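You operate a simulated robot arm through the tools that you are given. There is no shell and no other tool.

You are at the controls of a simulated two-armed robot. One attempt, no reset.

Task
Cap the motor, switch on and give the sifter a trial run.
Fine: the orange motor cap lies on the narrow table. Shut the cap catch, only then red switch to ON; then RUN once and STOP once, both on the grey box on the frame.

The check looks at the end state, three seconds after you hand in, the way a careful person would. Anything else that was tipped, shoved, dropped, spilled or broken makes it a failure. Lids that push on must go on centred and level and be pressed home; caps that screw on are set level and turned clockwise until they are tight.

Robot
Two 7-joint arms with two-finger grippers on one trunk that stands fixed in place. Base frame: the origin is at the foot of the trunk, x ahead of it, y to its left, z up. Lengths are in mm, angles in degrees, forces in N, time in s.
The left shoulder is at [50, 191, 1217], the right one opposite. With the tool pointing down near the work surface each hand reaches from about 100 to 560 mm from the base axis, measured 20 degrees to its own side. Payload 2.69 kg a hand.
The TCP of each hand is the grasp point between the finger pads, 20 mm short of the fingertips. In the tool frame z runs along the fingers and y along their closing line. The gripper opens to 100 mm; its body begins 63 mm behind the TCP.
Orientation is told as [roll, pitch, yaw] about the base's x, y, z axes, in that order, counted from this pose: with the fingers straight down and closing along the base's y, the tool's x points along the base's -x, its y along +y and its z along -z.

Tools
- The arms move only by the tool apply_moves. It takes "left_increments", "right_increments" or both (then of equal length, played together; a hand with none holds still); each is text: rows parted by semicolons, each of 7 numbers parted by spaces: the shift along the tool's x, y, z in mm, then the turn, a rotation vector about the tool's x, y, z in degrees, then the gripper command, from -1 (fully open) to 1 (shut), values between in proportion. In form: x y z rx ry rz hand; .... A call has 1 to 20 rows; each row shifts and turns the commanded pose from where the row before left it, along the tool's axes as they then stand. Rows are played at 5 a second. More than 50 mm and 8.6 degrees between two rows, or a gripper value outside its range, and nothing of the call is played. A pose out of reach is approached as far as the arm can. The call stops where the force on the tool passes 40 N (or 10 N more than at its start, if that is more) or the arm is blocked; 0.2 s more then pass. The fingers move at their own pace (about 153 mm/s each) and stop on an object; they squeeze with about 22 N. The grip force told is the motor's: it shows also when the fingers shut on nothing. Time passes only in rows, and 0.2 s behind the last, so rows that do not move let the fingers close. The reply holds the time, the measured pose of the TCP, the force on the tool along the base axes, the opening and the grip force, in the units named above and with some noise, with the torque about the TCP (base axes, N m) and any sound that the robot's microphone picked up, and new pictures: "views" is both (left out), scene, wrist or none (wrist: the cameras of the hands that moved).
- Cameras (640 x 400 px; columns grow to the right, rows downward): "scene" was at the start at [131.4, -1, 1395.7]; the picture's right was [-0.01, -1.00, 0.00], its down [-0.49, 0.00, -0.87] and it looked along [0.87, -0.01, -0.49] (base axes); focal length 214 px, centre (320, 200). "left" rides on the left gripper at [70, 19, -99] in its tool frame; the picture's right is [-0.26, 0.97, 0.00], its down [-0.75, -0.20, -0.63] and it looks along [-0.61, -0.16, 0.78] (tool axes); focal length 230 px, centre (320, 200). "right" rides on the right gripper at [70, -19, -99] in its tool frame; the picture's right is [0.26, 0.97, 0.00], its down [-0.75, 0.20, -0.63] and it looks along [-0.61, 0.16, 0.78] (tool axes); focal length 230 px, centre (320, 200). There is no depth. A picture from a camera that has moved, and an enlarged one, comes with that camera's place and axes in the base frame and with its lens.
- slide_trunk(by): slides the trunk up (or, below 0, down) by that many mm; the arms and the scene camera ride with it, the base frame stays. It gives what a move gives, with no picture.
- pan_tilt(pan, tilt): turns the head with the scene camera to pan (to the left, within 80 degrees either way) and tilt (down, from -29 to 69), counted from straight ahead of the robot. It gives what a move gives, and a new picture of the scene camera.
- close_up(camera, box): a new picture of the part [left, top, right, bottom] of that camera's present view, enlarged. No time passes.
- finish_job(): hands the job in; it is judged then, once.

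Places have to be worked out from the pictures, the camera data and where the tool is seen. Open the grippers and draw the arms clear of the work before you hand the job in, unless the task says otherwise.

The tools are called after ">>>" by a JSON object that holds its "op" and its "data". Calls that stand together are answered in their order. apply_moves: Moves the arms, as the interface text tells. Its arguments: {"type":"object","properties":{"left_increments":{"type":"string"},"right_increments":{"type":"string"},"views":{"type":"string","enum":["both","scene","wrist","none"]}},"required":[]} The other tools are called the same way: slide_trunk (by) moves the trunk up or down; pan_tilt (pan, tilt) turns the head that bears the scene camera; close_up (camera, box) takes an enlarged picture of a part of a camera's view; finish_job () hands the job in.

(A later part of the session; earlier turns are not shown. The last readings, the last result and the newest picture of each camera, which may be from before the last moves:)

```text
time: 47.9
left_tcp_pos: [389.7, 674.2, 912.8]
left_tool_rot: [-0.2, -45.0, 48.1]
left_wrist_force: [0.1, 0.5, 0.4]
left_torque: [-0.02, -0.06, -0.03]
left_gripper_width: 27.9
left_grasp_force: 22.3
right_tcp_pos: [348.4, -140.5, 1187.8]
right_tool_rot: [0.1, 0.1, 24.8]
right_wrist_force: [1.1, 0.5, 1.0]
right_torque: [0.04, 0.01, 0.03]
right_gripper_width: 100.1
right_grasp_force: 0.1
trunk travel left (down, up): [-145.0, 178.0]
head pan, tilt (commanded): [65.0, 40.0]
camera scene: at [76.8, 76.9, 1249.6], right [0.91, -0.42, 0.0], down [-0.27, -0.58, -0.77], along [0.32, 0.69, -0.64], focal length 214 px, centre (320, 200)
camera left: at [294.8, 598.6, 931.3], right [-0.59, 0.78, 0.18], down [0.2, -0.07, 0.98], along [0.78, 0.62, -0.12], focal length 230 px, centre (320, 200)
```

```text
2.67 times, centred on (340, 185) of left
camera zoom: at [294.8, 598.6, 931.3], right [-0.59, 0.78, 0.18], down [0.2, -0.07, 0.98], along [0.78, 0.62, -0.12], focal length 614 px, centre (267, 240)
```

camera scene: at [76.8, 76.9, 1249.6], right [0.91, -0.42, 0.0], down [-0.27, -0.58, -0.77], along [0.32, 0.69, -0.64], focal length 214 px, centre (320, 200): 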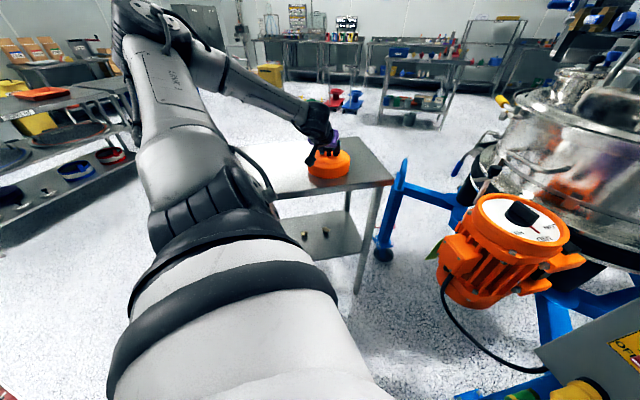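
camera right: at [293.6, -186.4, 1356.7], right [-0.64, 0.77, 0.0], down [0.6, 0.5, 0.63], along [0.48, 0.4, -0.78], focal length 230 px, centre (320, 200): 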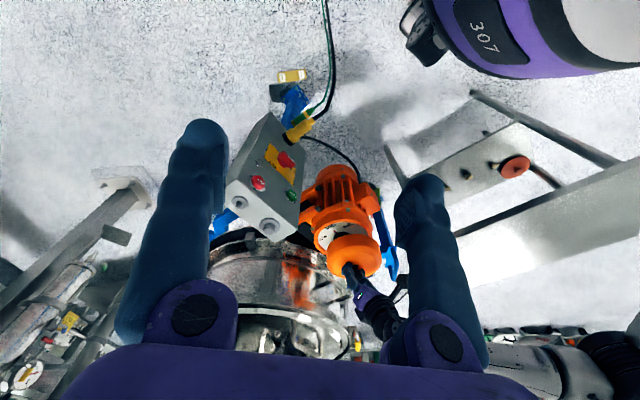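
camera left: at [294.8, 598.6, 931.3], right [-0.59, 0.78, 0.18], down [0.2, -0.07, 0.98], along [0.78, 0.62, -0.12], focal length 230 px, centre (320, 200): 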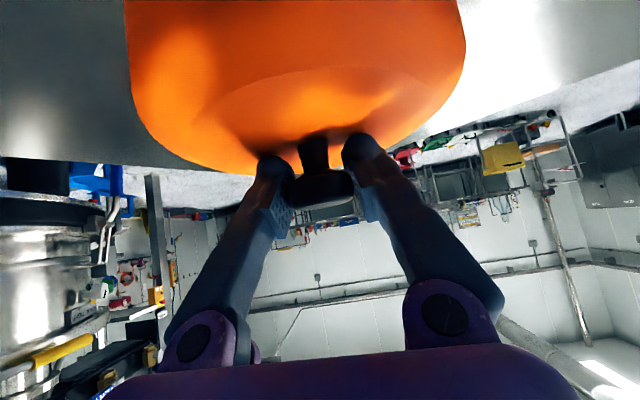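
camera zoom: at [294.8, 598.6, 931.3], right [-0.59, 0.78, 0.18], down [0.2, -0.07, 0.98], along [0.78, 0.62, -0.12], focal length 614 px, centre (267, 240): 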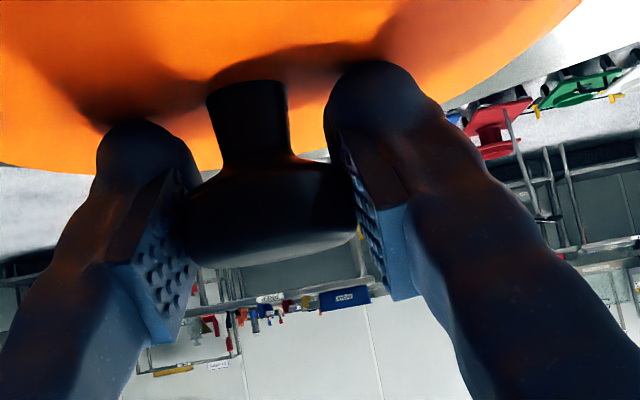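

The disc is now gripped centrally at 45° tilt. Lifting straight up.

>>> {"op": "apply_moves", "data": {"left_increments": "-3.5 0 -3.5 0 0 0 1; -7 0 -7 0 0 0 1; -14 0 -14 0 0 0 1; -21 0 -21 0 0 0 1; -21 0 -21 0 0 0 1; -21 0 -21 0 0 0 1; -10 0 -10 0 0 0 1; 0 0 0 0 0 0 1", "views": "both"}}

```text
time: 49.7
left_tcp_pos: [390.0, 672.9, 1049.6]
left_tool_rot: [-0.3, -45.0, 47.9]
left_wrist_force: [0.8, 0.2, -2.3]
left_torque: [0.03, 0.02, -0.03]
left_gripper_width: 27.7
left_grasp_force: 21.8
right_tcp_pos: [348.5, -141.0, 1188.1]
right_tool_rot: [0.0, 0.0, 24.7]
right_wrist_force: [-0.5, -0.2, 0.2]
right_torque: [0.02, 0.01, 0.02]
right_gripper_width: 100.1
right_grasp_force: 0.0
trunk travel left (down, up): [-145.0, 178.0]
head pan, tilt (commanded): [65.0, 40.0]
camera scene: at [76.9, 77.1, 1249.6], right [0.91, -0.42, 0.0], down [-0.27, -0.58, -0.77], along [0.32, 0.69, -0.64], focal length 214 px, centre (320, 200)
camera left: at [296.2, 597.6, 1069.1], right [-0.59, 0.78, 0.18], down [0.2, -0.07, 0.98], along [0.78, 0.62, -0.12], focal length 230 px, centre (320, 200)
```

scene: 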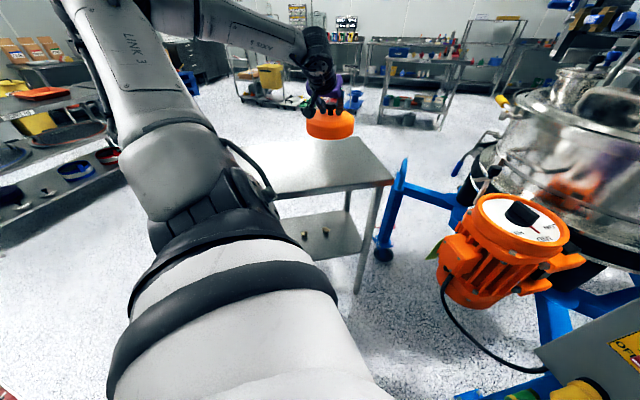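
left: 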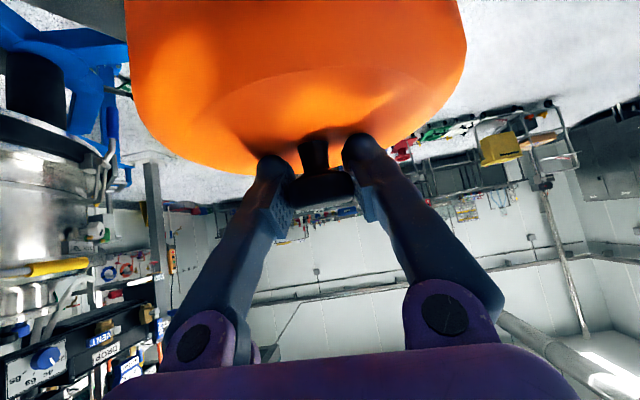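

Next, the swing back to the motor, rising another 40 mm on the way so the cap clears the catch.

>>> {"op": "apply_moves", "data": {"left_increments": "1.6 -35.2 -15.8 2.83 0 2.83 1; -0.2 -36 -14 2.83 0 2.83 1; -2 -36.6 -12.2 2.83 0 2.83 1; -3.8 -37 -10.4 2.83 0 2.83 1; 1.5 -37.2 -1.5 2.83 0 2.83 1; -0.4 -37.3 0.4 2.83 0 2.83 1; -2.2 -37.2 2.2 2.83 0 2.83 1; -4 -36.9 4 2.83 0 2.83 1; -5.8 -36.4 5.8 2.83 0 2.83 1; -7.6 -35.7 7.6 2.83 0 2.83 1; -9.4 -34.9 9.4 2.83 0 2.83 1; -11.1 -33.9 11.1 2.83 0 2.83 1; -12.7 -32.7 12.7 0 0 0 1; -12.7 -32.7 12.7 0 0 0 1; 0 0 0 0 0 0 1", "views": "both"}}

>>> {"op": "pan_tilt", "data": {"pan": 10, "tilt": 35}}

```text
time: 52.9
left_tcp_pos: [636.8, 215.9, 1092.4]
left_tool_rot: [-0.2, -45.1, 0.1]
left_wrist_force: [0.4, 0.1, -3.4]
left_torque: [-0.02, 0.01, -0.01]
left_gripper_width: 27.8
left_grasp_force: 22.0
right_tcp_pos: [348.2, -140.4, 1187.2]
right_tool_rot: [0.1, 0.0, 24.9]
right_wrist_force: [-0.5, 0.7, -0.1]
right_torque: [-0.01, -0.01, -0.03]
right_gripper_width: 100.0
right_grasp_force: 0.1
trunk travel left (down, up): [-145.0, 178.0]
head pan, tilt (commanded): [65.0, 40.0]
camera scene: at [76.7, 77.0, 1249.7], right [0.91, -0.42, 0.0], down [-0.27, -0.58, -0.77], along [0.32, 0.69, -0.64], focal length 214 px, centre (320, 200)
camera left: at [519.1, 234.9, 1111.4], right [0.18, 0.97, 0.18], down [0.08, -0.2, 0.98], along [0.98, -0.16, -0.12], focal length 230 px, centre (320, 200)
```

scene: 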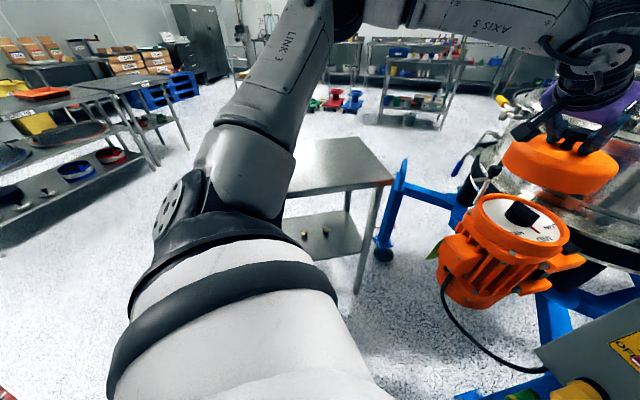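
left: 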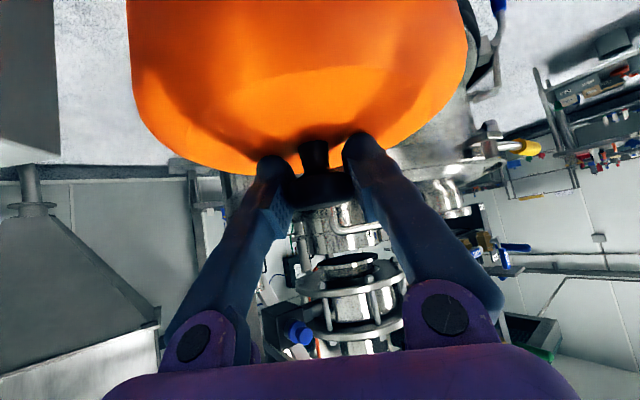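

```text
time: 54.1
left_tcp_pos: [639.0, 216.0, 1091.1]
left_tool_rot: [-0.2, -45.1, 0.0]
left_wrist_force: [0.3, 0.3, -3.2]
left_torque: [0.02, 0.03, 0.01]
left_gripper_width: 27.8
left_grasp_force: 21.4
right_tcp_pos: [350.1, -140.4, 1186.9]
right_tool_rot: [0.1, 0.0, 24.8]
right_wrist_force: [0.7, 0.2, 0.0]
right_torque: [-0.02, -0.02, 0.02]
right_gripper_width: 100.1
right_grasp_force: 0.0
trunk travel left (down, up): [-145.0, 178.0]
head pan, tilt (commanded): [10.0, 35.0]
camera scene: at [127.8, 15.3, 1257.1], right [0.17, -0.98, 0.0], down [-0.57, -0.1, -0.82], along [0.81, 0.14, -0.57], focal length 214 px, centre (320, 200)
```

scene: 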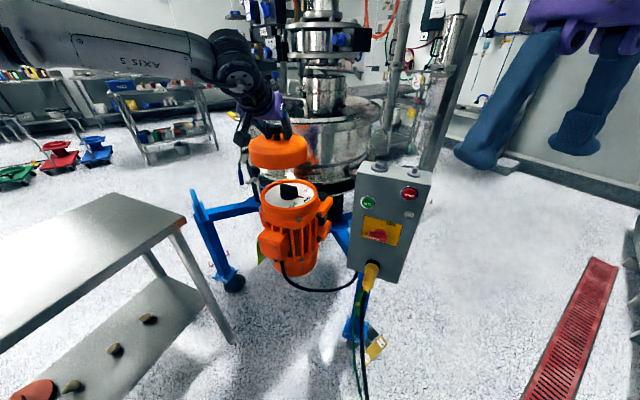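

In reach comfortably now. I'll go to (658, 207.6) at z≈1020 (rim about 50 mm above the ring) for an alignment check.

>>> {"op": "apply_moves", "data": {"left_increments": "12.3 -2.8 21.7 0 0 0 1; 12.3 -2.8 21.7 0 0 0 1; 12.3 -2.8 21.7 0 0 0 1; 0 0 0 0 0 0 1; 0 0 0 0 0 0 1", "right_increments": "0 0 0 0 0 0 -1; 0 0 0 0 0 0 -1; 0 0 0 0 0 0 -1; 0 0 0 0 0 0 -1; 0 0 0 0 0 0 -1", "views": "both"}}

>>> {"op": "close_up", "data": {"camera": "scene", "box": [230, 130, 350, 230]}}

>>> {"op": "close_up", "data": {"camera": "right", "box": [280, 170, 420, 310]}}

```text
time: 55.3
left_tcp_pos: [658.1, 206.1, 1018.2]
left_tool_rot: [-0.2, -45.0, 0.0]
left_wrist_force: [-0.6, 0.5, -1.6]
left_torque: [-0.01, 0.06, 0.01]
left_gripper_width: 28.3
left_grasp_force: 21.8
right_tcp_pos: [349.2, -140.9, 1187.4]
right_tool_rot: [0.1, 0.0, 24.8]
right_wrist_force: [-0.1, -0.6, 0.5]
right_torque: [-0.03, 0.02, -0.02]
right_gripper_width: 100.1
right_grasp_force: 0.1
trunk travel left (down, up): [-145.0, 178.0]
head pan, tilt (commanded): [10.0, 35.0]
camera scene: at [128.0, 15.2, 1257.1], right [0.17, -0.98, 0.0], down [-0.57, -0.1, -0.82], along [0.81, 0.14, -0.57], focal length 214 px, centre (320, 200)
camera right: at [293.7, -186.4, 1286.6], right [-0.64, 0.77, 0.0], down [0.6, 0.5, 0.63], along [0.48, 0.4, -0.78], focal length 230 px, centre (320, 200)
camera left: at [539.1, 225.2, 1037.3], right [0.18, 0.97, 0.18], down [0.08, -0.2, 0.98], along [0.98, -0.17, -0.12], focal length 230 px, centre (320, 200)
```

scene: 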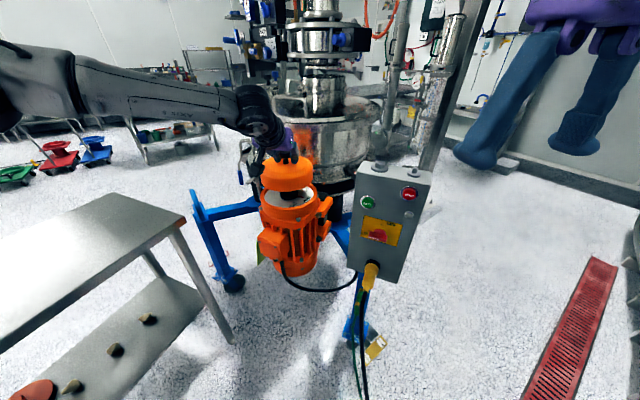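
right: 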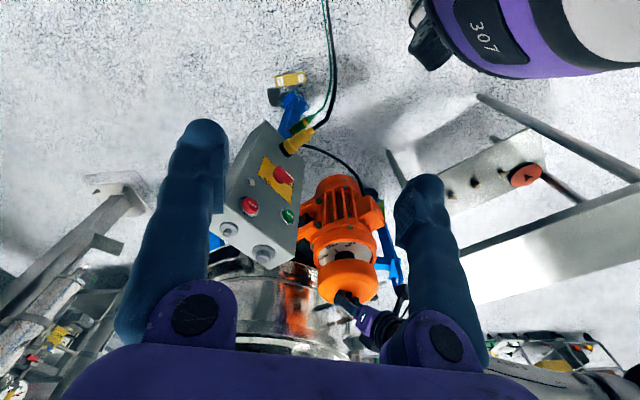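
left: 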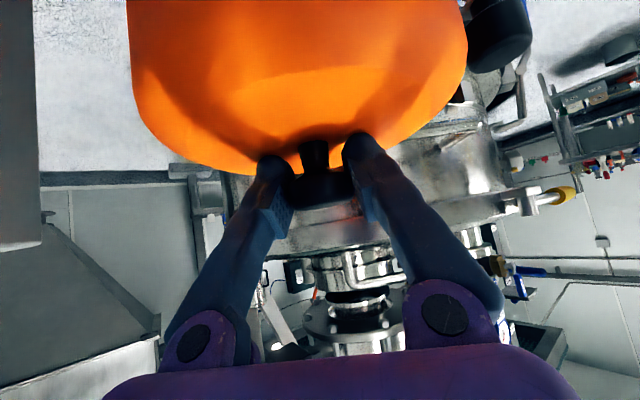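

```text
4.00 times, centred on (290, 180) of scene
camera zoom: at [128.0, 15.2, 1257.1], right [0.17, -0.98, 0.0], down [-0.57, -0.1, -0.82], along [0.81, 0.14, -0.57], focal length 858 px, centre (440, 280)
```

zoom: 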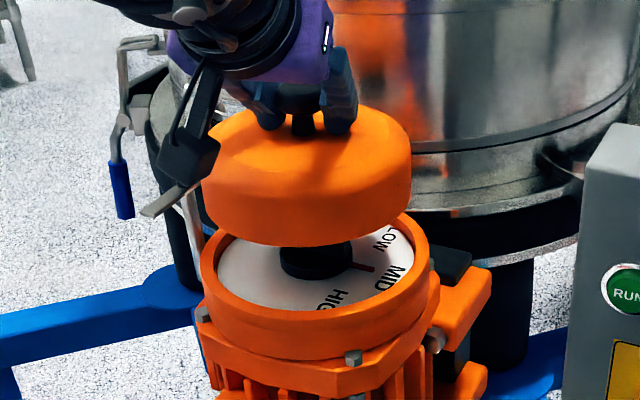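

```text
2.86 times, centred on (350, 240) of right
camera zoom: at [293.7, -186.4, 1286.6], right [-0.64, 0.77, 0.0], down [0.6, 0.5, 0.63], along [0.48, 0.4, -0.78], focal length 657 px, centre (234, 86)
```

zoom: 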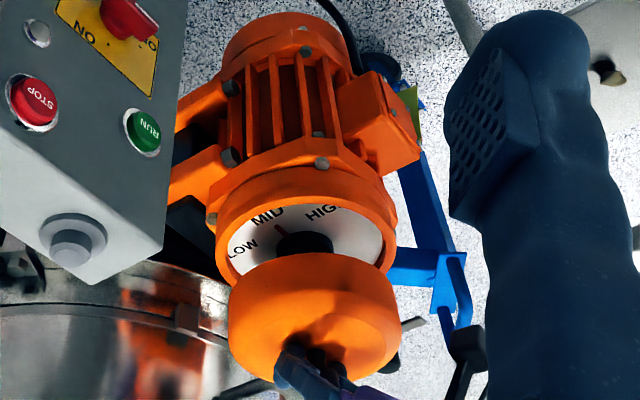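

Alignment looks close from both cameras. I'll lower to z≈985 (rim about 19 mm over the ring) and compare the margins around the ring at high zoom.

>>> {"op": "apply_moves", "data": {"left_increments": "7.8 0 7.8 0 0 0 1; 7.8 0 7.8 0 0 0 1; 7.8 0 7.8 0 0 0 1; 0 0 0 0 0 0 1; 0 0 0 0 0 0 1", "views": "none"}}

>>> {"op": "close_up", "data": {"camera": "scene", "box": [250, 150, 330, 215]}}

>>> {"op": "close_up", "data": {"camera": "right", "box": [310, 205, 390, 275]}}

```text
time: 56.5
left_tcp_pos: [657.6, 208.0, 985.8]
left_tool_rot: [-0.2, -45.2, 0.0]
left_wrist_force: [0.1, 0.3, -2.1]
left_torque: [0.02, 0.02, 0.01]
left_gripper_width: 28.2
left_grasp_force: 21.8
right_tcp_pos: [349.1, -140.7, 1188.4]
right_tool_rot: [0.1, 0.1, 24.8]
right_wrist_force: [-0.4, -0.6, 0.3]
right_torque: [-0.03, 0.02, -0.01]
right_gripper_width: 100.1
right_grasp_force: 0.1
trunk travel left (down, up): [-145.0, 178.0]
head pan, tilt (commanded): [10.0, 35.0]
```

```text
6.15 times, centred on (290, 182) of scene
camera zoom: at [127.9, 15.2, 1257.1], right [0.17, -0.98, 0.0], down [-0.57, -0.1, -0.82], along [0.81, 0.14, -0.57], focal length 1320 px, centre (505, 308)
```

zoom: 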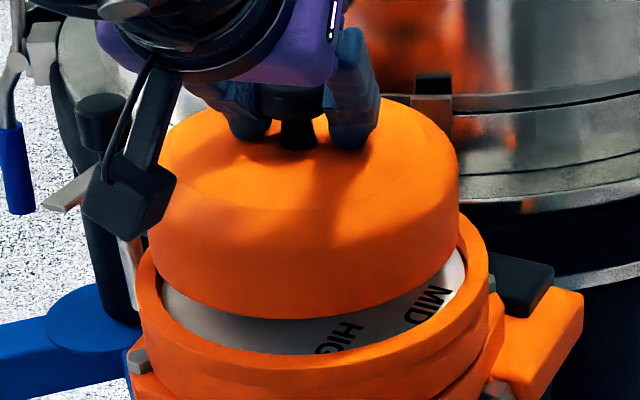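

```text
5.71 times, centred on (350, 240) of right
camera zoom: at [293.6, -186.4, 1286.7], right [-0.64, 0.77, 0.0], down [0.6, 0.5, 0.63], along [0.48, 0.4, -0.78], focal length 1315 px, centre (149, -29)
```

zoom: 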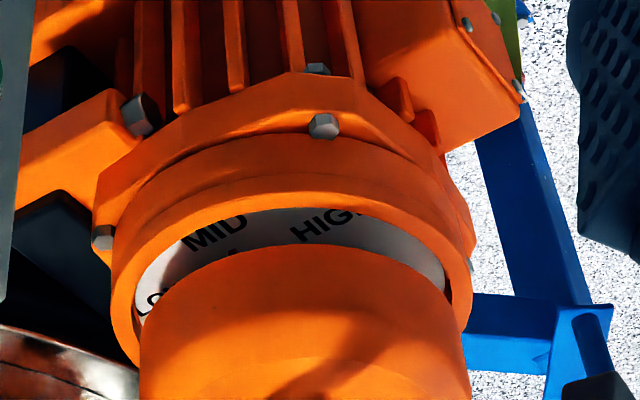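

The views suggest the cap is about 1 mm short and 1.5 mm left of the ring's axis. I'll correct that and lower another 12 mm, then compare the margins again.

>>> {"op": "apply_moves", "data": {"left_increments": "3.9 -0.8 4.6 0 0 0 1; 3.9 -0.7 4.6 0 0 0 1; 0 0 0 0 0 0 1; 0 0 0 0 0 0 1", "views": "none"}}

>>> {"op": "close_up", "data": {"camera": "scene", "box": [256, 165, 326, 209]}}

>>> {"op": "close_up", "data": {"camera": "right", "box": [312, 222, 382, 266]}}

```text
time: 57.5
left_tcp_pos: [659.8, 207.4, 973.7]
left_tool_rot: [-0.1, -45.1, -0.1]
left_wrist_force: [-0.3, 0.5, -2.8]
left_torque: [-0.02, 0.04, -0.02]
left_gripper_width: 28.0
left_grasp_force: 21.6
right_tcp_pos: [349.3, -141.1, 1188.4]
right_tool_rot: [0.1, 0.0, 24.9]
right_wrist_force: [0.4, 0.1, 0.0]
right_torque: [0.02, 0.03, 0.02]
right_gripper_width: 99.9
right_grasp_force: 0.1
trunk travel left (down, up): [-145.0, 178.0]
head pan, tilt (commanded): [10.0, 35.0]
```

```text
9.09 times, centred on (291, 187) of scene
camera zoom: at [127.8, 15.2, 1257.1], right [0.17, -0.98, 0.0], down [-0.57, -0.1, -0.82], along [0.81, 0.14, -0.57], focal length 1950 px, centre (584, 318)
```

zoom: 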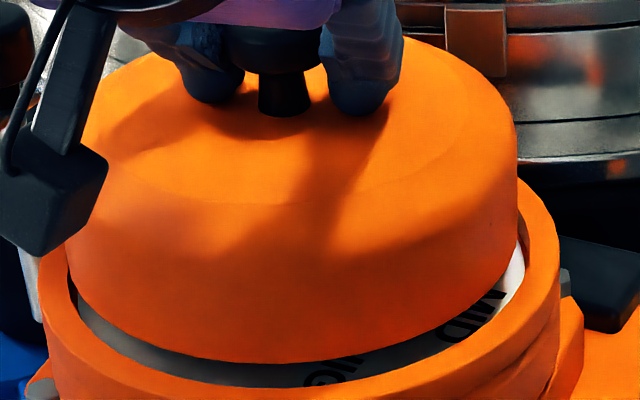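

```text
9.09 times, centred on (347, 244) of right
camera zoom: at [293.6, -186.4, 1286.7], right [-0.64, 0.77, 0.0], down [0.6, 0.5, 0.63], along [0.48, 0.4, -0.78], focal length 2092 px, centre (74, -200)
```

zoom: 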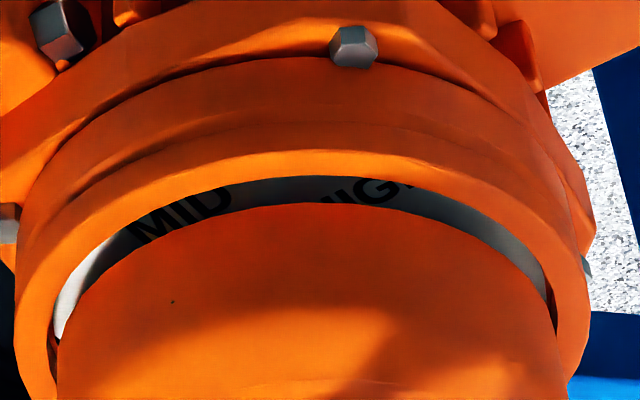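

At high zoom the cap is about 1 mm ahead and 2.3 mm left of the ring's bore, with its rim about 8 mm above the ring. I'll correct and go down 4 mm.

>>> {"op": "apply_moves", "data": {"left_increments": "0.85 -2.3 -0.85 0 0 0 1; 2.8 0 2.8 0 0 0 1; 0 0 0 0 0 0 1; 0 0 0 0 0 0 1", "views": "none"}}

>>> {"op": "close_up", "data": {"camera": "scene", "box": [256, 165, 326, 209]}}

>>> {"op": "close_up", "data": {"camera": "right", "box": [312, 222, 382, 266]}}

```text
time: 58.5
left_tcp_pos: [660.6, 204.1, 971.3]
left_tool_rot: [-0.2, -45.2, -0.1]
left_wrist_force: [-0.5, 1.5, -2.6]
left_torque: [0.04, -0.01, 0.01]
left_gripper_width: 28.2
left_grasp_force: 22.2
right_tcp_pos: [349.3, -141.9, 1187.0]
right_tool_rot: [0.1, 0.1, 24.8]
right_wrist_force: [1.2, 1.4, -0.3]
right_torque: [-0.03, -0.03, 0.02]
right_gripper_width: 100.3
right_grasp_force: 0.0
trunk travel left (down, up): [-145.0, 178.0]
head pan, tilt (commanded): [10.0, 35.0]
```

```text
9.09 times, centred on (291, 187) of scene
camera zoom: at [127.9, 15.2, 1257.1], right [0.17, -0.98, 0.0], down [-0.57, -0.1, -0.82], along [0.81, 0.14, -0.57], focal length 1950 px, centre (584, 318)
```

zoom: 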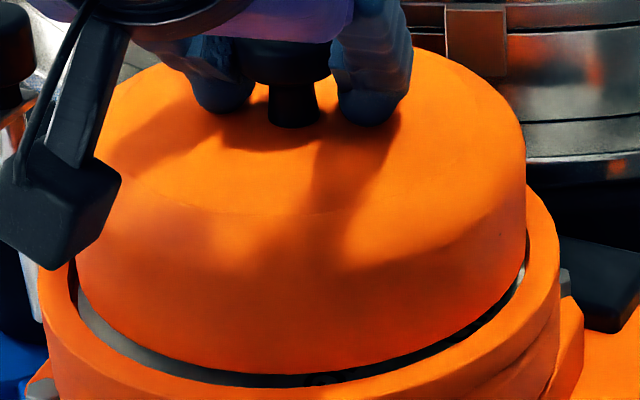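

```text
9.09 times, centred on (347, 244) of right
camera zoom: at [293.6, -186.4, 1286.7], right [-0.64, 0.77, 0.0], down [0.6, 0.5, 0.63], along [0.48, 0.4, -0.78], focal length 2092 px, centre (74, -200)
```

zoom: 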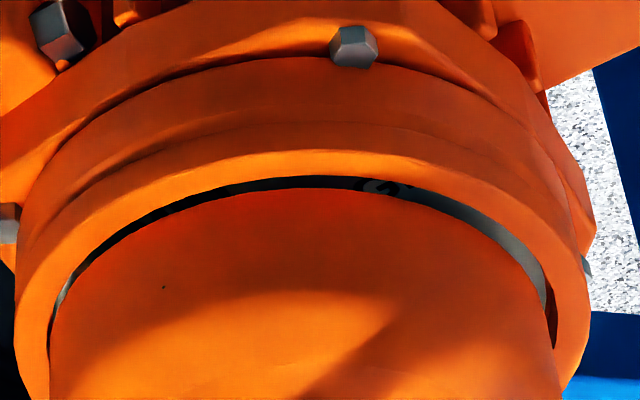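

Now the cap is within about 1.5 mm, slightly too far right. A small correction of +1.3 mm in y, +0.5 in x, and let it settle.

>>> {"op": "apply_moves", "data": {"left_increments": "-0.35 1.3 0.35 0 0 0 1; 0 0 0 0 0 0 1; 0 0 0 0 0 0 1; 0 0 0 0 0 0 1", "views": "none"}}

>>> {"op": "close_up", "data": {"camera": "scene", "box": [256, 165, 326, 209]}}

>>> {"op": "close_up", "data": {"camera": "right", "box": [312, 222, 382, 266]}}

```text
time: 59.5
left_tcp_pos: [660.2, 205.6, 968.9]
left_tool_rot: [-0.2, -45.0, 0.0]
left_wrist_force: [0.1, 0.6, -2.6]
left_torque: [-0.03, 0.04, 0.0]
left_gripper_width: 27.8
left_grasp_force: 22.1
right_tcp_pos: [349.2, -139.7, 1187.7]
right_tool_rot: [0.0, 0.0, 24.9]
right_wrist_force: [-0.5, 0.4, 0.1]
right_torque: [-0.04, 0.0, 0.04]
right_gripper_width: 100.0
right_grasp_force: 0.1
trunk travel left (down, up): [-145.0, 178.0]
head pan, tilt (commanded): [10.0, 35.0]
```

```text
9.09 times, centred on (291, 187) of scene
camera zoom: at [127.8, 15.2, 1257.1], right [0.17, -0.98, 0.0], down [-0.57, -0.1, -0.82], along [0.81, 0.14, -0.57], focal length 1950 px, centre (584, 318)
```

zoom: 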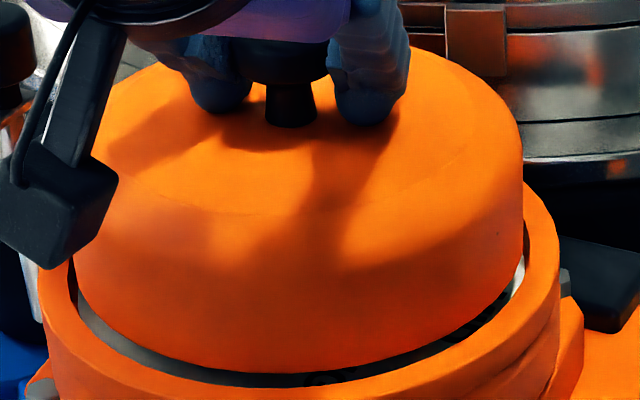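

```text
9.09 times, centred on (347, 244) of right
camera zoom: at [293.6, -186.4, 1286.7], right [-0.64, 0.77, 0.0], down [0.6, 0.5, 0.63], along [0.48, 0.4, -0.78], focal length 2092 px, centre (74, -200)
```

zoom: 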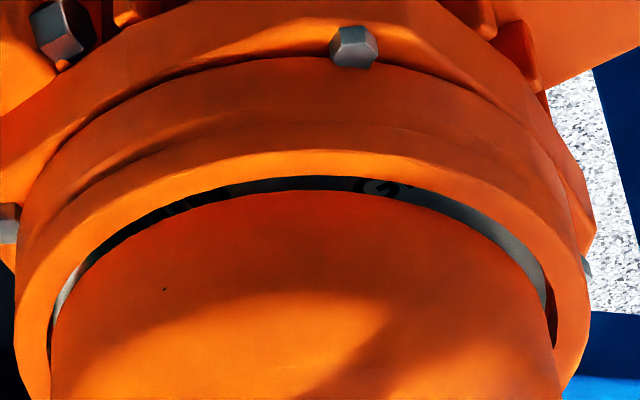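

I'll zoom right in on the left and right edges in both views to judge the gap precisely.

>>> {"op": "close_up", "data": {"camera": "scene", "box": [258, 190, 274, 200]}}

>>> {"op": "close_up", "data": {"camera": "scene", "box": [304, 187, 320, 197]}}

>>> {"op": "close_up", "data": {"camera": "right", "box": [310, 250, 326, 260]}}

>>> {"op": "close_up", "data": {"camera": "right", "box": [364, 250, 380, 260]}}

```text
16.00 times, centred on (266, 195) of scene
camera zoom: at [127.8, 15.2, 1257.1], right [0.17, -0.98, 0.0], down [-0.57, -0.1, -0.82], along [0.81, 0.14, -0.57], focal length 3432 px, centre (1184, 280)
```

zoom: 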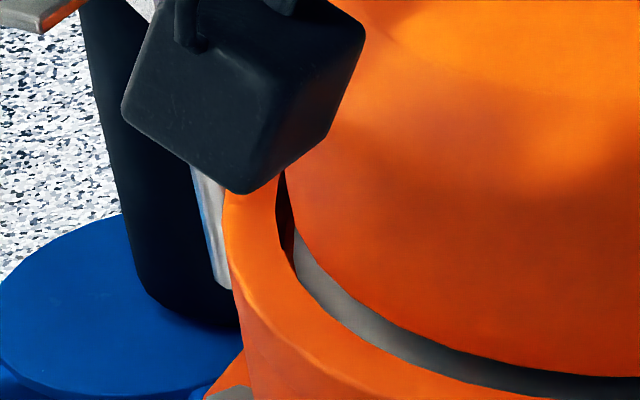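

```text
16.00 times, centred on (312, 192) of scene
camera zoom: at [127.8, 15.2, 1257.1], right [0.17, -0.98, 0.0], down [-0.57, -0.1, -0.82], along [0.81, 0.14, -0.57], focal length 3432 px, centre (448, 328)
```

zoom: 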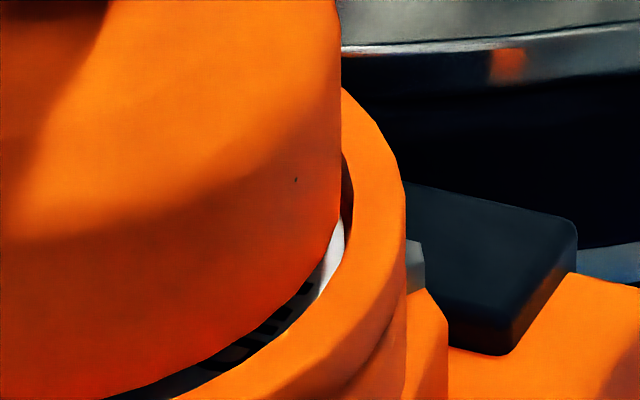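

```text
16.00 times, centred on (318, 255) of right
camera zoom: at [293.6, -186.4, 1286.7], right [-0.64, 0.77, 0.0], down [0.6, 0.5, 0.63], along [0.48, 0.4, -0.78], focal length 3681 px, centre (352, -680)
```

zoom: 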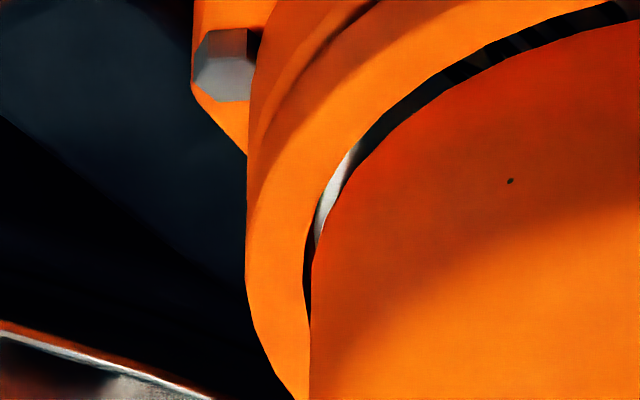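

```text
16.00 times, centred on (372, 255) of right
camera zoom: at [293.6, -186.4, 1286.7], right [-0.64, 0.77, 0.0], down [0.6, 0.5, 0.63], along [0.48, 0.4, -0.78], focal length 3681 px, centre (-512, -680)
```

zoom: 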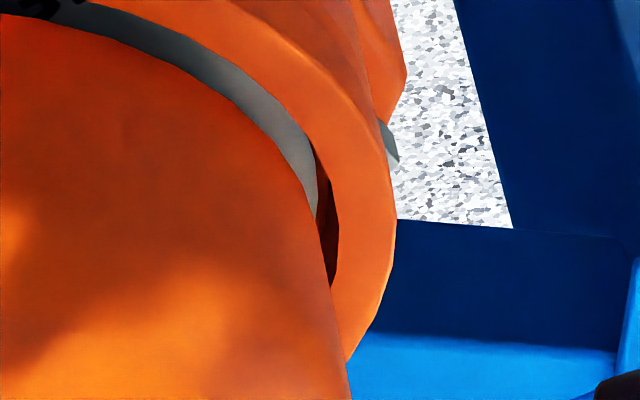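

Measured at 16×: ring bore radius ≈78 mm, cap radius ≈75.7 mm, with the cap only about 1.3 mm too far forward. I'll correct that and lower 4 mm, checking the force.

>>> {"op": "apply_moves", "data": {"left_increments": "0.8 0 -0.8 0 0 0 1; 1.4 0 1.4 0 0 0 1; 1.4 0 1.4 0 0 0 1; 0 0 0 0 0 0 1; 0 0 0 0 0 0 1", "views": "none"}}

>>> {"op": "close_up", "data": {"camera": "scene", "box": [256, 165, 326, 209]}}

>>> {"op": "close_up", "data": {"camera": "right", "box": [312, 222, 382, 266]}}

```text
time: 60.7
left_tcp_pos: [658.0, 205.1, 965.8]
left_tool_rot: [-0.2, -45.2, 0.0]
left_wrist_force: [-0.1, -0.4, -2.0]
left_torque: [0.01, 0.0, 0.02]
left_gripper_width: 27.9
left_grasp_force: 22.3
right_tcp_pos: [350.0, -140.6, 1187.9]
right_tool_rot: [0.1, 0.1, 24.8]
right_wrist_force: [0.0, -0.2, 0.4]
right_torque: [0.01, 0.03, -0.04]
right_gripper_width: 100.2
right_grasp_force: 0.1
trunk travel left (down, up): [-145.0, 178.0]
head pan, tilt (commanded): [10.0, 35.0]
```

```text
9.09 times, centred on (291, 187) of scene
camera zoom: at [127.8, 15.2, 1257.1], right [0.17, -0.98, 0.0], down [-0.57, -0.1, -0.82], along [0.81, 0.14, -0.57], focal length 1950 px, centre (584, 318)
```

zoom: 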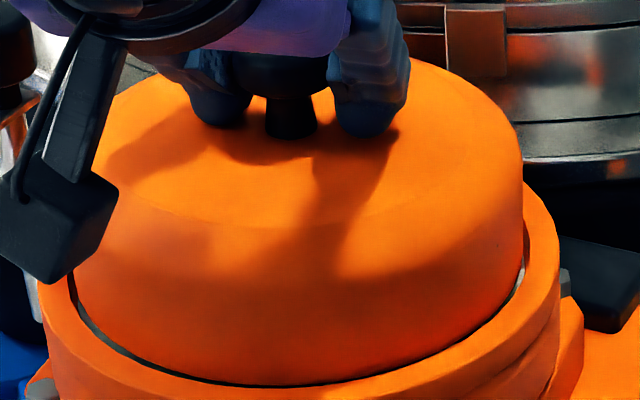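

```text
9.09 times, centred on (347, 244) of right
camera zoom: at [293.6, -186.4, 1286.7], right [-0.64, 0.77, 0.0], down [0.6, 0.5, 0.63], along [0.48, 0.4, -0.78], focal length 2092 px, centre (74, -200)
```

zoom: 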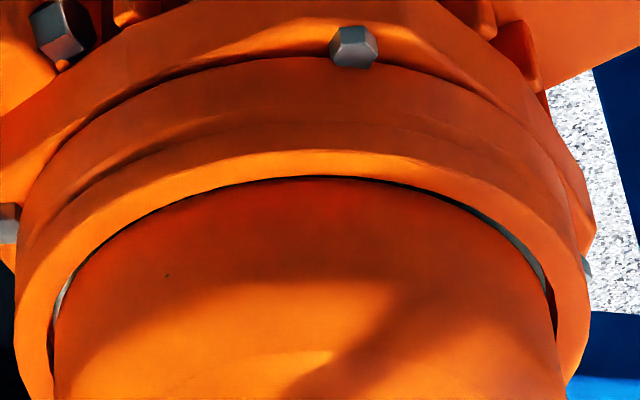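

The gap is thin and even all around in both views; the rim is at the ring's mouth. I'll keep lowering in 1.5 mm steps with force readings.

>>> {"op": "apply_moves", "data": {"left_increments": "1.06 0 1.06 0 0 0 1; 1.06 0 1.06 0 0 0 1; 0 0 0 0 0 0 1", "views": "none"}}

>>> {"op": "apply_moves", "data": {"left_increments": "1.06 0 1.06 0 0 0 1; 1.06 0 1.06 0 0 0 1; 0 0 0 0 0 0 1", "views": "none"}}

>>> {"op": "close_up", "data": {"camera": "scene", "box": [256, 165, 326, 209]}}

>>> {"op": "close_up", "data": {"camera": "right", "box": [312, 222, 382, 266]}}

```text
time: 61.5
left_tcp_pos: [658.4, 205.8, 963.0]
left_tool_rot: [-0.2, -45.0, 0.0]
left_wrist_force: [-0.1, 0.0, -2.5]
left_torque: [-0.01, -0.02, -0.01]
left_gripper_width: 28.0
left_grasp_force: 22.0
right_tcp_pos: [349.1, -141.0, 1187.7]
right_tool_rot: [0.1, 0.0, 24.9]
right_wrist_force: [-0.2, -0.6, -0.2]
right_torque: [0.0, -0.01, 0.01]
right_gripper_width: 99.9
right_grasp_force: 0.0
trunk travel left (down, up): [-145.0, 178.0]
head pan, tilt (commanded): [10.0, 35.0]
```

```text
time: 62.3
left_tcp_pos: [659.3, 206.1, 960.8]
left_tool_rot: [-0.2, -45.1, 0.1]
left_wrist_force: [-0.6, -0.2, -2.6]
left_torque: [0.03, -0.01, -0.02]
left_gripper_width: 28.2
left_grasp_force: 22.0
right_tcp_pos: [349.9, -140.4, 1188.0]
right_tool_rot: [0.1, -0.1, 24.8]
right_wrist_force: [0.3, -0.1, 0.0]
right_torque: [0.0, -0.03, -0.01]
right_gripper_width: 100.2
right_grasp_force: 0.2
trunk travel left (down, up): [-145.0, 178.0]
head pan, tilt (commanded): [10.0, 35.0]
```

```text
9.09 times, centred on (291, 187) of scene
camera zoom: at [127.8, 15.2, 1257.2], right [0.17, -0.98, 0.0], down [-0.57, -0.1, -0.82], along [0.81, 0.14, -0.57], focal length 1950 px, centre (584, 318)
```

zoom: 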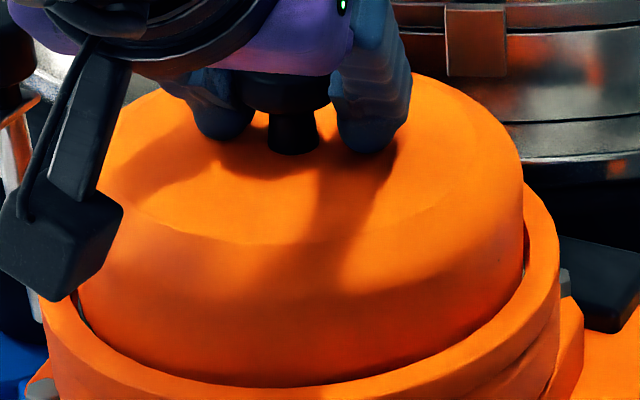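

```text
9.09 times, centred on (347, 244) of right
camera zoom: at [293.6, -186.4, 1286.7], right [-0.64, 0.77, 0.0], down [0.6, 0.5, 0.63], along [0.48, 0.4, -0.78], focal length 2092 px, centre (74, -200)
```

zoom: 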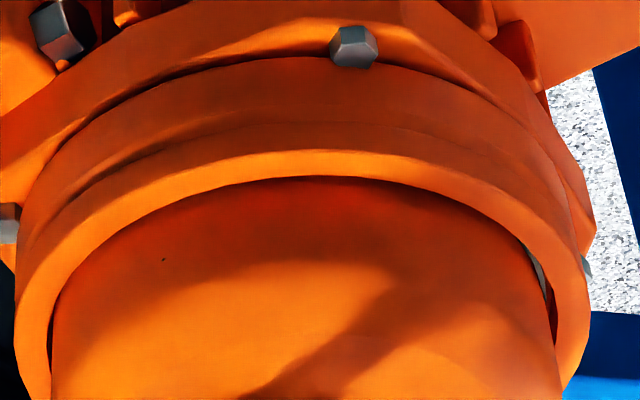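

The rim has entered the ring without contact force. A slight +0.7 mm y correction, then down another 3 mm.

>>> {"op": "apply_moves", "data": {"left_increments": "0.3 0.7 -0.3 0 0 0 1; 1.06 0 1.06 0 0 0 1; 1.06 0 1.06 0 0 0 1; 0 0 0 0 0 0 1", "views": "none"}}

>>> {"op": "apply_moves", "data": {"left_increments": "1.06 0 1.06 0 0 0 1; 1.06 0 1.06 0 0 0 1; 0 0 0 0 0 0 1", "views": "none"}}

>>> {"op": "close_up", "data": {"camera": "scene", "box": [256, 165, 326, 209]}}

>>> {"op": "close_up", "data": {"camera": "right", "box": [312, 222, 382, 266]}}

```text
time: 63.3
left_tcp_pos: [659.2, 206.7, 957.8]
left_tool_rot: [-0.2, -45.3, 0.0]
left_wrist_force: [1.0, 1.0, 1.5]
left_torque: [-0.21, -0.03, 0.06]
left_gripper_width: 28.1
left_grasp_force: 22.2
right_tcp_pos: [348.5, -140.6, 1187.3]
right_tool_rot: [0.1, -0.1, 24.9]
right_wrist_force: [-0.2, 1.0, 0.5]
right_torque: [0.0, 0.0, 0.01]
right_gripper_width: 99.9
right_grasp_force: 0.0
trunk travel left (down, up): [-145.0, 178.0]
head pan, tilt (commanded): [10.0, 35.0]
```

```text
time: 64.1
left_tcp_pos: [658.1, 205.8, 957.0]
left_tool_rot: [-0.2, -45.4, 0.0]
left_wrist_force: [0.2, 3.8, 11.0]
left_torque: [0.03, 0.18, -0.08]
left_gripper_width: 27.6
left_grasp_force: 21.8
right_tcp_pos: [348.2, -139.9, 1187.6]
right_tool_rot: [0.0, -0.1, 24.8]
right_wrist_force: [-0.5, -0.2, 0.0]
right_torque: [-0.01, 0.04, 0.01]
right_gripper_width: 100.0
right_grasp_force: 0.0
trunk travel left (down, up): [-145.0, 178.0]
head pan, tilt (commanded): [10.0, 35.0]
```

```text
9.09 times, centred on (291, 187) of scene
camera zoom: at [126.4, 15.2, 1257.5], right [0.17, -0.98, 0.0], down [-0.56, -0.1, -0.82], along [0.81, 0.14, -0.57], focal length 1950 px, centre (584, 318)
```

zoom: 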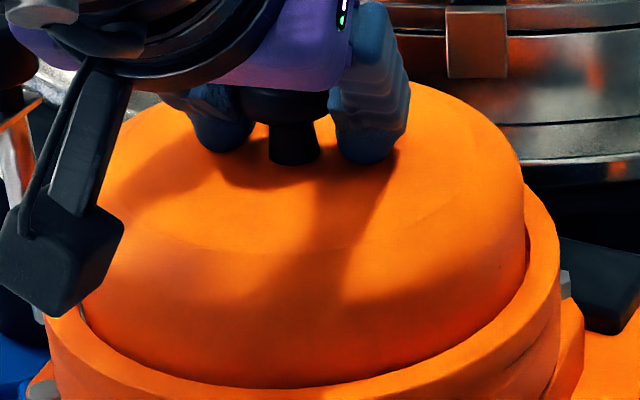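

```text
9.09 times, centred on (347, 244) of right
camera zoom: at [292.0, -186.4, 1287.3], right [-0.64, 0.77, 0.0], down [0.6, 0.5, 0.63], along [0.49, 0.4, -0.78], focal length 2092 px, centre (74, -200)
```

zoom: 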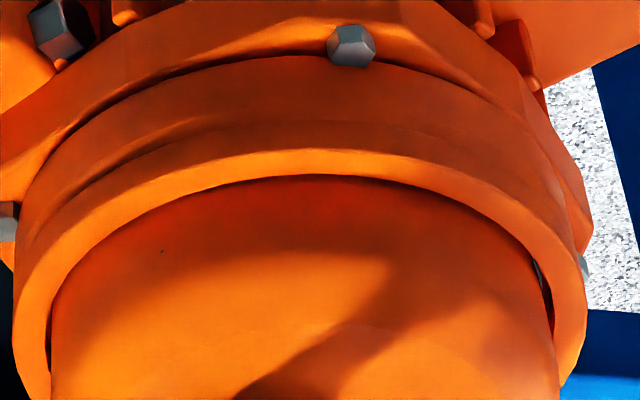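

Contact: about 14 N net with the rim ~9 mm inside the ring. I'll press further in small steps to see whether it moves down and seats.

>>> {"op": "apply_moves", "data": {"left_increments": "1.06 0 1.06 0 0 0 1; 1.06 0 1.06 0 0 0 1; 0 0 0 0 0 0 1", "views": "none"}}

```text
time: 64.9
left_tcp_pos: [658.9, 206.4, 955.1]
left_tool_rot: [-0.3, -45.6, 0.1]
left_wrist_force: [8.0, 4.2, 20.9]
left_torque: [0.05, -0.21, 0.08]
left_gripper_width: 26.4
left_grasp_force: 22.2
right_tcp_pos: [347.8, -142.1, 1187.5]
right_tool_rot: [0.1, 0.0, 24.8]
right_wrist_force: [0.3, -0.5, 0.0]
right_torque: [-0.02, -0.01, 0.03]
right_gripper_width: 99.9
right_grasp_force: 0.0
trunk travel left (down, up): [-145.0, 178.0]
head pan, tilt (commanded): [10.0, 35.0]
```

Force rose to 21 N with some slip in the grip. I'll check the cap's level and depth in close-ups.

>>> {"op": "close_up", "data": {"camera": "scene", "box": [240, 150, 340, 220]}}

>>> {"op": "close_up", "data": {"camera": "right", "box": [300, 220, 400, 290]}}

>>> {"op": "close_up", "data": {"camera": "scene", "box": [258, 190, 274, 200]}}

>>> {"op": "close_up", "data": {"camera": "scene", "box": [304, 187, 320, 197]}}

```text
5.71 times, centred on (290, 185) of scene
camera zoom: at [126.2, 14.8, 1257.5], right [0.17, -0.98, 0.0], down [-0.56, -0.1, -0.82], along [0.81, 0.14, -0.57], focal length 1226 px, centre (491, 286)
```

zoom: 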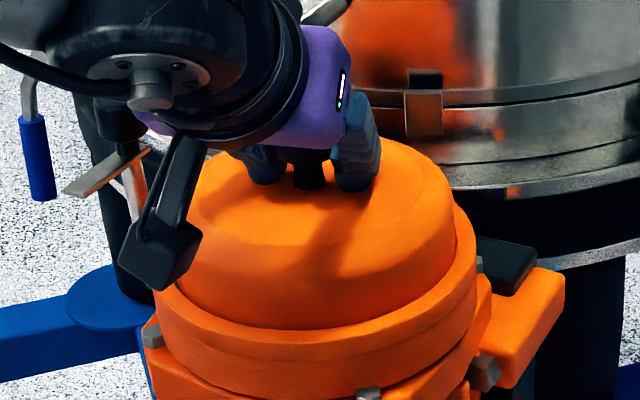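

```text
5.71 times, centred on (350, 255) of right
camera zoom: at [291.8, -186.8, 1287.3], right [-0.64, 0.77, 0.0], down [0.6, 0.5, 0.63], along [0.49, 0.4, -0.78], focal length 1315 px, centre (149, -114)
```

zoom: 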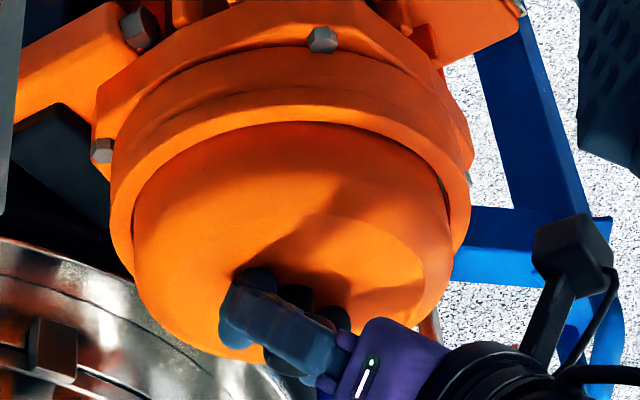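

```text
16.00 times, centred on (266, 195) of scene
camera zoom: at [126.2, 14.8, 1257.5], right [0.17, -0.98, 0.0], down [-0.56, -0.1, -0.82], along [0.81, 0.14, -0.57], focal length 3432 px, centre (1184, 280)
```

zoom: 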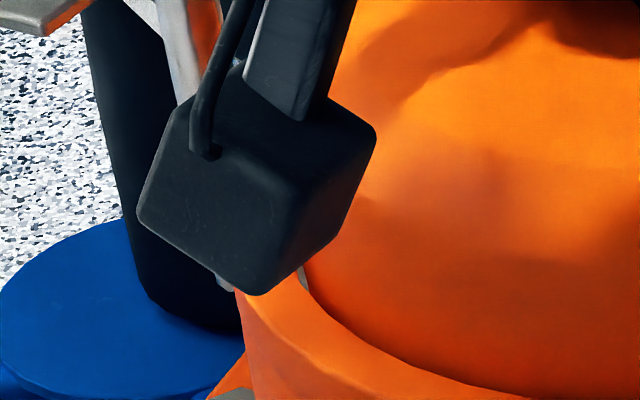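

```text
16.00 times, centred on (312, 192) of scene
camera zoom: at [126.2, 14.8, 1257.5], right [0.17, -0.98, 0.0], down [-0.56, -0.1, -0.82], along [0.81, 0.14, -0.57], focal length 3432 px, centre (448, 328)
```

zoom: 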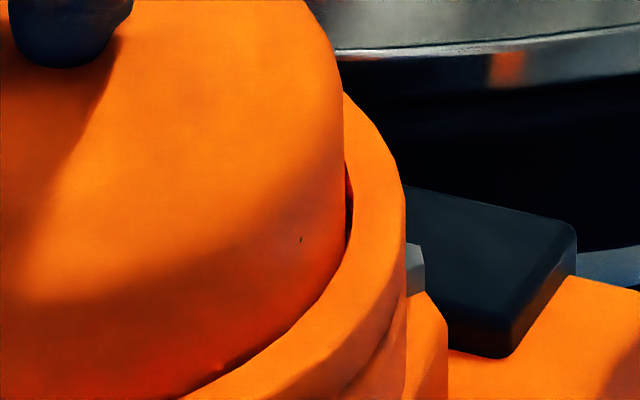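

The cap sits level and centred within the ring, apparently on the plate. I'll press a bit more firmly to be sure it's home, watching for movement or a sound.

>>> {"op": "apply_moves", "data": {"left_increments": "0.8 0 0.8 0 0 0 1; 0.8 0 0.8 0 0 0 1; 0.8 0 0.8 0 0 0 1; 0 0 0 0 0 0 1", "views": "none"}}

```text
time: 65.9
left_tcp_pos: [658.0, 206.7, 954.2]
left_tool_rot: [-0.2, -45.8, 0.0]
left_wrist_force: [5.3, 7.9, 31.3]
left_torque: [0.13, 0.16, 0.06]
left_gripper_width: 26.3
left_grasp_force: 21.9
right_tcp_pos: [346.3, -140.9, 1189.2]
right_tool_rot: [0.0, -0.2, 24.8]
right_wrist_force: [-0.3, 0.4, 0.1]
right_torque: [-0.02, 0.0, 0.0]
right_gripper_width: 99.9
right_grasp_force: 0.1
trunk travel left (down, up): [-145.0, 178.0]
head pan, tilt (commanded): [10.0, 35.0]
```

At 31 N there is no further travel, so the cap is seated. I'll unload the arm until the vertical force is near zero before releasing.

>>> {"op": "apply_moves", "data": {"left_increments": "-1.4 0 -1.4 0 0 0 1; -1.4 0 -1.4 0 0 0 1; -1.4 0 -1.4 0 0 0 1; 0 0 0 0 0 0 1", "views": "none"}}

```text
time: 66.9
left_tcp_pos: [658.3, 205.9, 953.7]
left_tool_rot: [-0.1, -45.2, -0.1]
left_wrist_force: [4.8, 3.7, 14.7]
left_torque: [0.03, -0.48, 0.0]
left_gripper_width: 26.5
left_grasp_force: 21.2
right_tcp_pos: [349.2, -141.8, 1187.1]
right_tool_rot: [0.1, -0.1, 24.8]
right_wrist_force: [-0.2, -0.4, 0.0]
right_torque: [-0.01, 0.01, 0.02]
right_gripper_width: 100.1
right_grasp_force: 0.1
trunk travel left (down, up): [-145.0, 178.0]
head pan, tilt (commanded): [10.0, 35.0]
```

Still 15 N; ease off a little more.

>>> {"op": "apply_moves", "data": {"left_increments": "-1.4 0 -1.4 0 0 0 1; -0.7 0 -0.7 0 0 0 1; 0 0 0 0 0 0 1", "views": "none"}}

```text
time: 67.7
left_tcp_pos: [658.7, 206.6, 953.4]
left_tool_rot: [-0.1, -44.8, 0.0]
left_wrist_force: [-0.7, 0.5, -3.8]
left_torque: [0.0, 0.0, -0.01]
left_gripper_width: 26.4
left_grasp_force: 22.4
right_tcp_pos: [349.1, -140.8, 1187.6]
right_tool_rot: [0.0, -0.1, 24.8]
right_wrist_force: [0.5, -1.1, 0.3]
right_torque: [-0.01, 0.0, 0.02]
right_gripper_width: 100.2
right_grasp_force: 0.2
trunk travel left (down, up): [-145.0, 178.0]
head pan, tilt (commanded): [10.0, 35.0]
```

The force is back to just the cap's own weight. Now I open the fingers gently.

>>> {"op": "apply_moves", "data": {"left_increments": "0.3 0 0.3 0 0 0 1; 0 0 0 0 0 0 0.4; 0 0 0 0 0 0 0.2; 0 0 0 0 0 0 0; 0 0 0 0 0 0 -0.4; 0 0 0 0 0 0 -0.4", "views": "both"}}

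>>> {"op": "close_up", "data": {"camera": "scene", "box": [240, 150, 340, 220]}}

>>> {"op": "close_up", "data": {"camera": "right", "box": [300, 220, 400, 290]}}

```text
time: 69.1
left_tcp_pos: [658.5, 206.4, 957.0]
left_tool_rot: [-0.2, -45.2, 0.0]
left_wrist_force: [0.2, 0.1, -0.1]
left_torque: [-0.02, -0.03, 0.02]
left_gripper_width: 70.1
left_grasp_force: 0.0
right_tcp_pos: [348.6, -140.1, 1187.9]
right_tool_rot: [0.2, -0.1, 24.8]
right_wrist_force: [0.1, 0.7, -0.4]
right_torque: [-0.01, -0.04, -0.03]
right_gripper_width: 99.8
right_grasp_force: 0.1
trunk travel left (down, up): [-145.0, 178.0]
head pan, tilt (commanded): [10.0, 35.0]
camera scene: at [127.5, 15.1, 1257.2], right [0.17, -0.98, 0.0], down [-0.56, -0.1, -0.82], along [0.81, 0.14, -0.57], focal length 214 px, centre (320, 200)
camera left: at [539.5, 225.0, 975.1], right [0.18, 0.97, 0.18], down [0.08, -0.2, 0.98], along [0.98, -0.17, -0.12], focal length 230 px, centre (320, 200)
```

scene: 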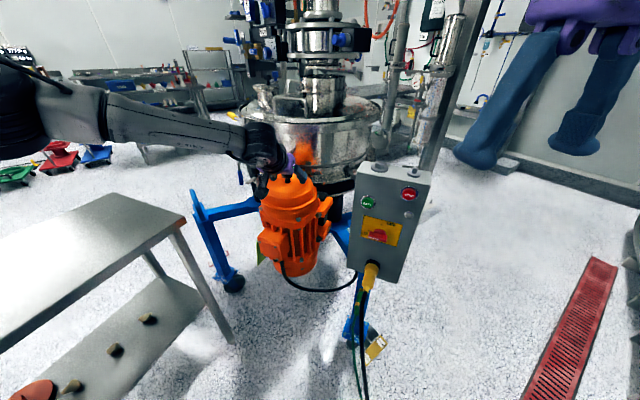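
left: 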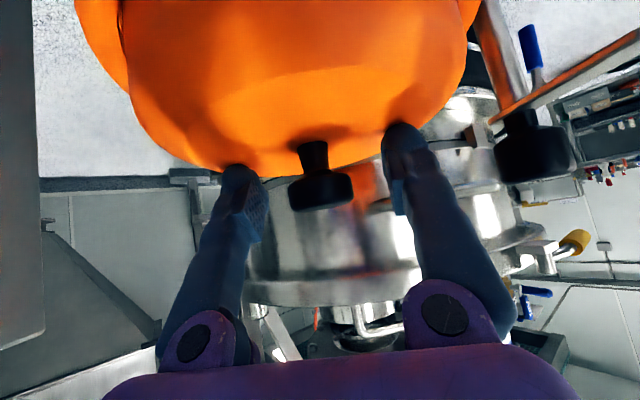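

```text
5.71 times, centred on (290, 185) of scene
camera zoom: at [127.5, 15.1, 1257.2], right [0.17, -0.98, 0.0], down [-0.56, -0.1, -0.82], along [0.81, 0.14, -0.57], focal length 1226 px, centre (491, 286)
```

zoom: 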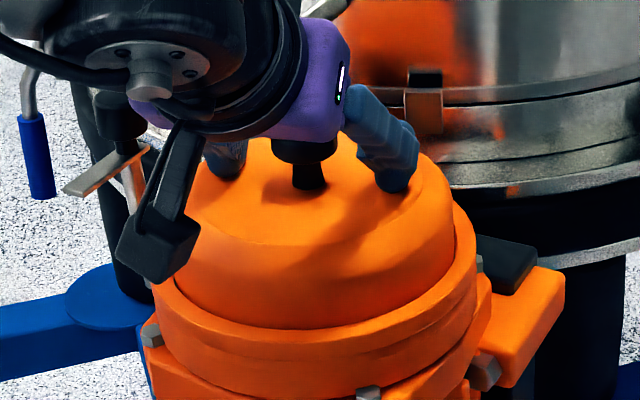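

```text
5.71 times, centred on (350, 255) of right
camera zoom: at [293.3, -186.5, 1286.8], right [-0.64, 0.77, 0.0], down [0.6, 0.5, 0.63], along [0.48, 0.4, -0.78], focal length 1315 px, centre (149, -114)
```

zoom: 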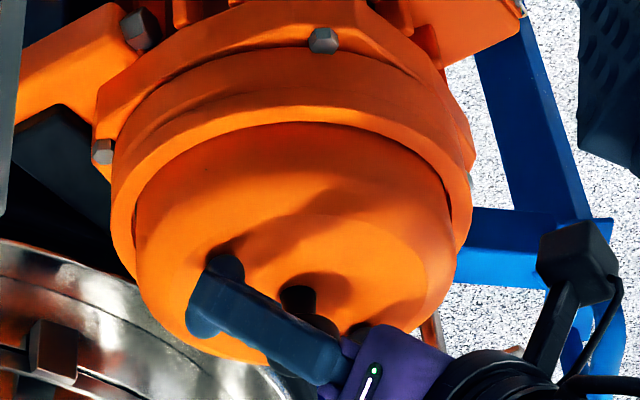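

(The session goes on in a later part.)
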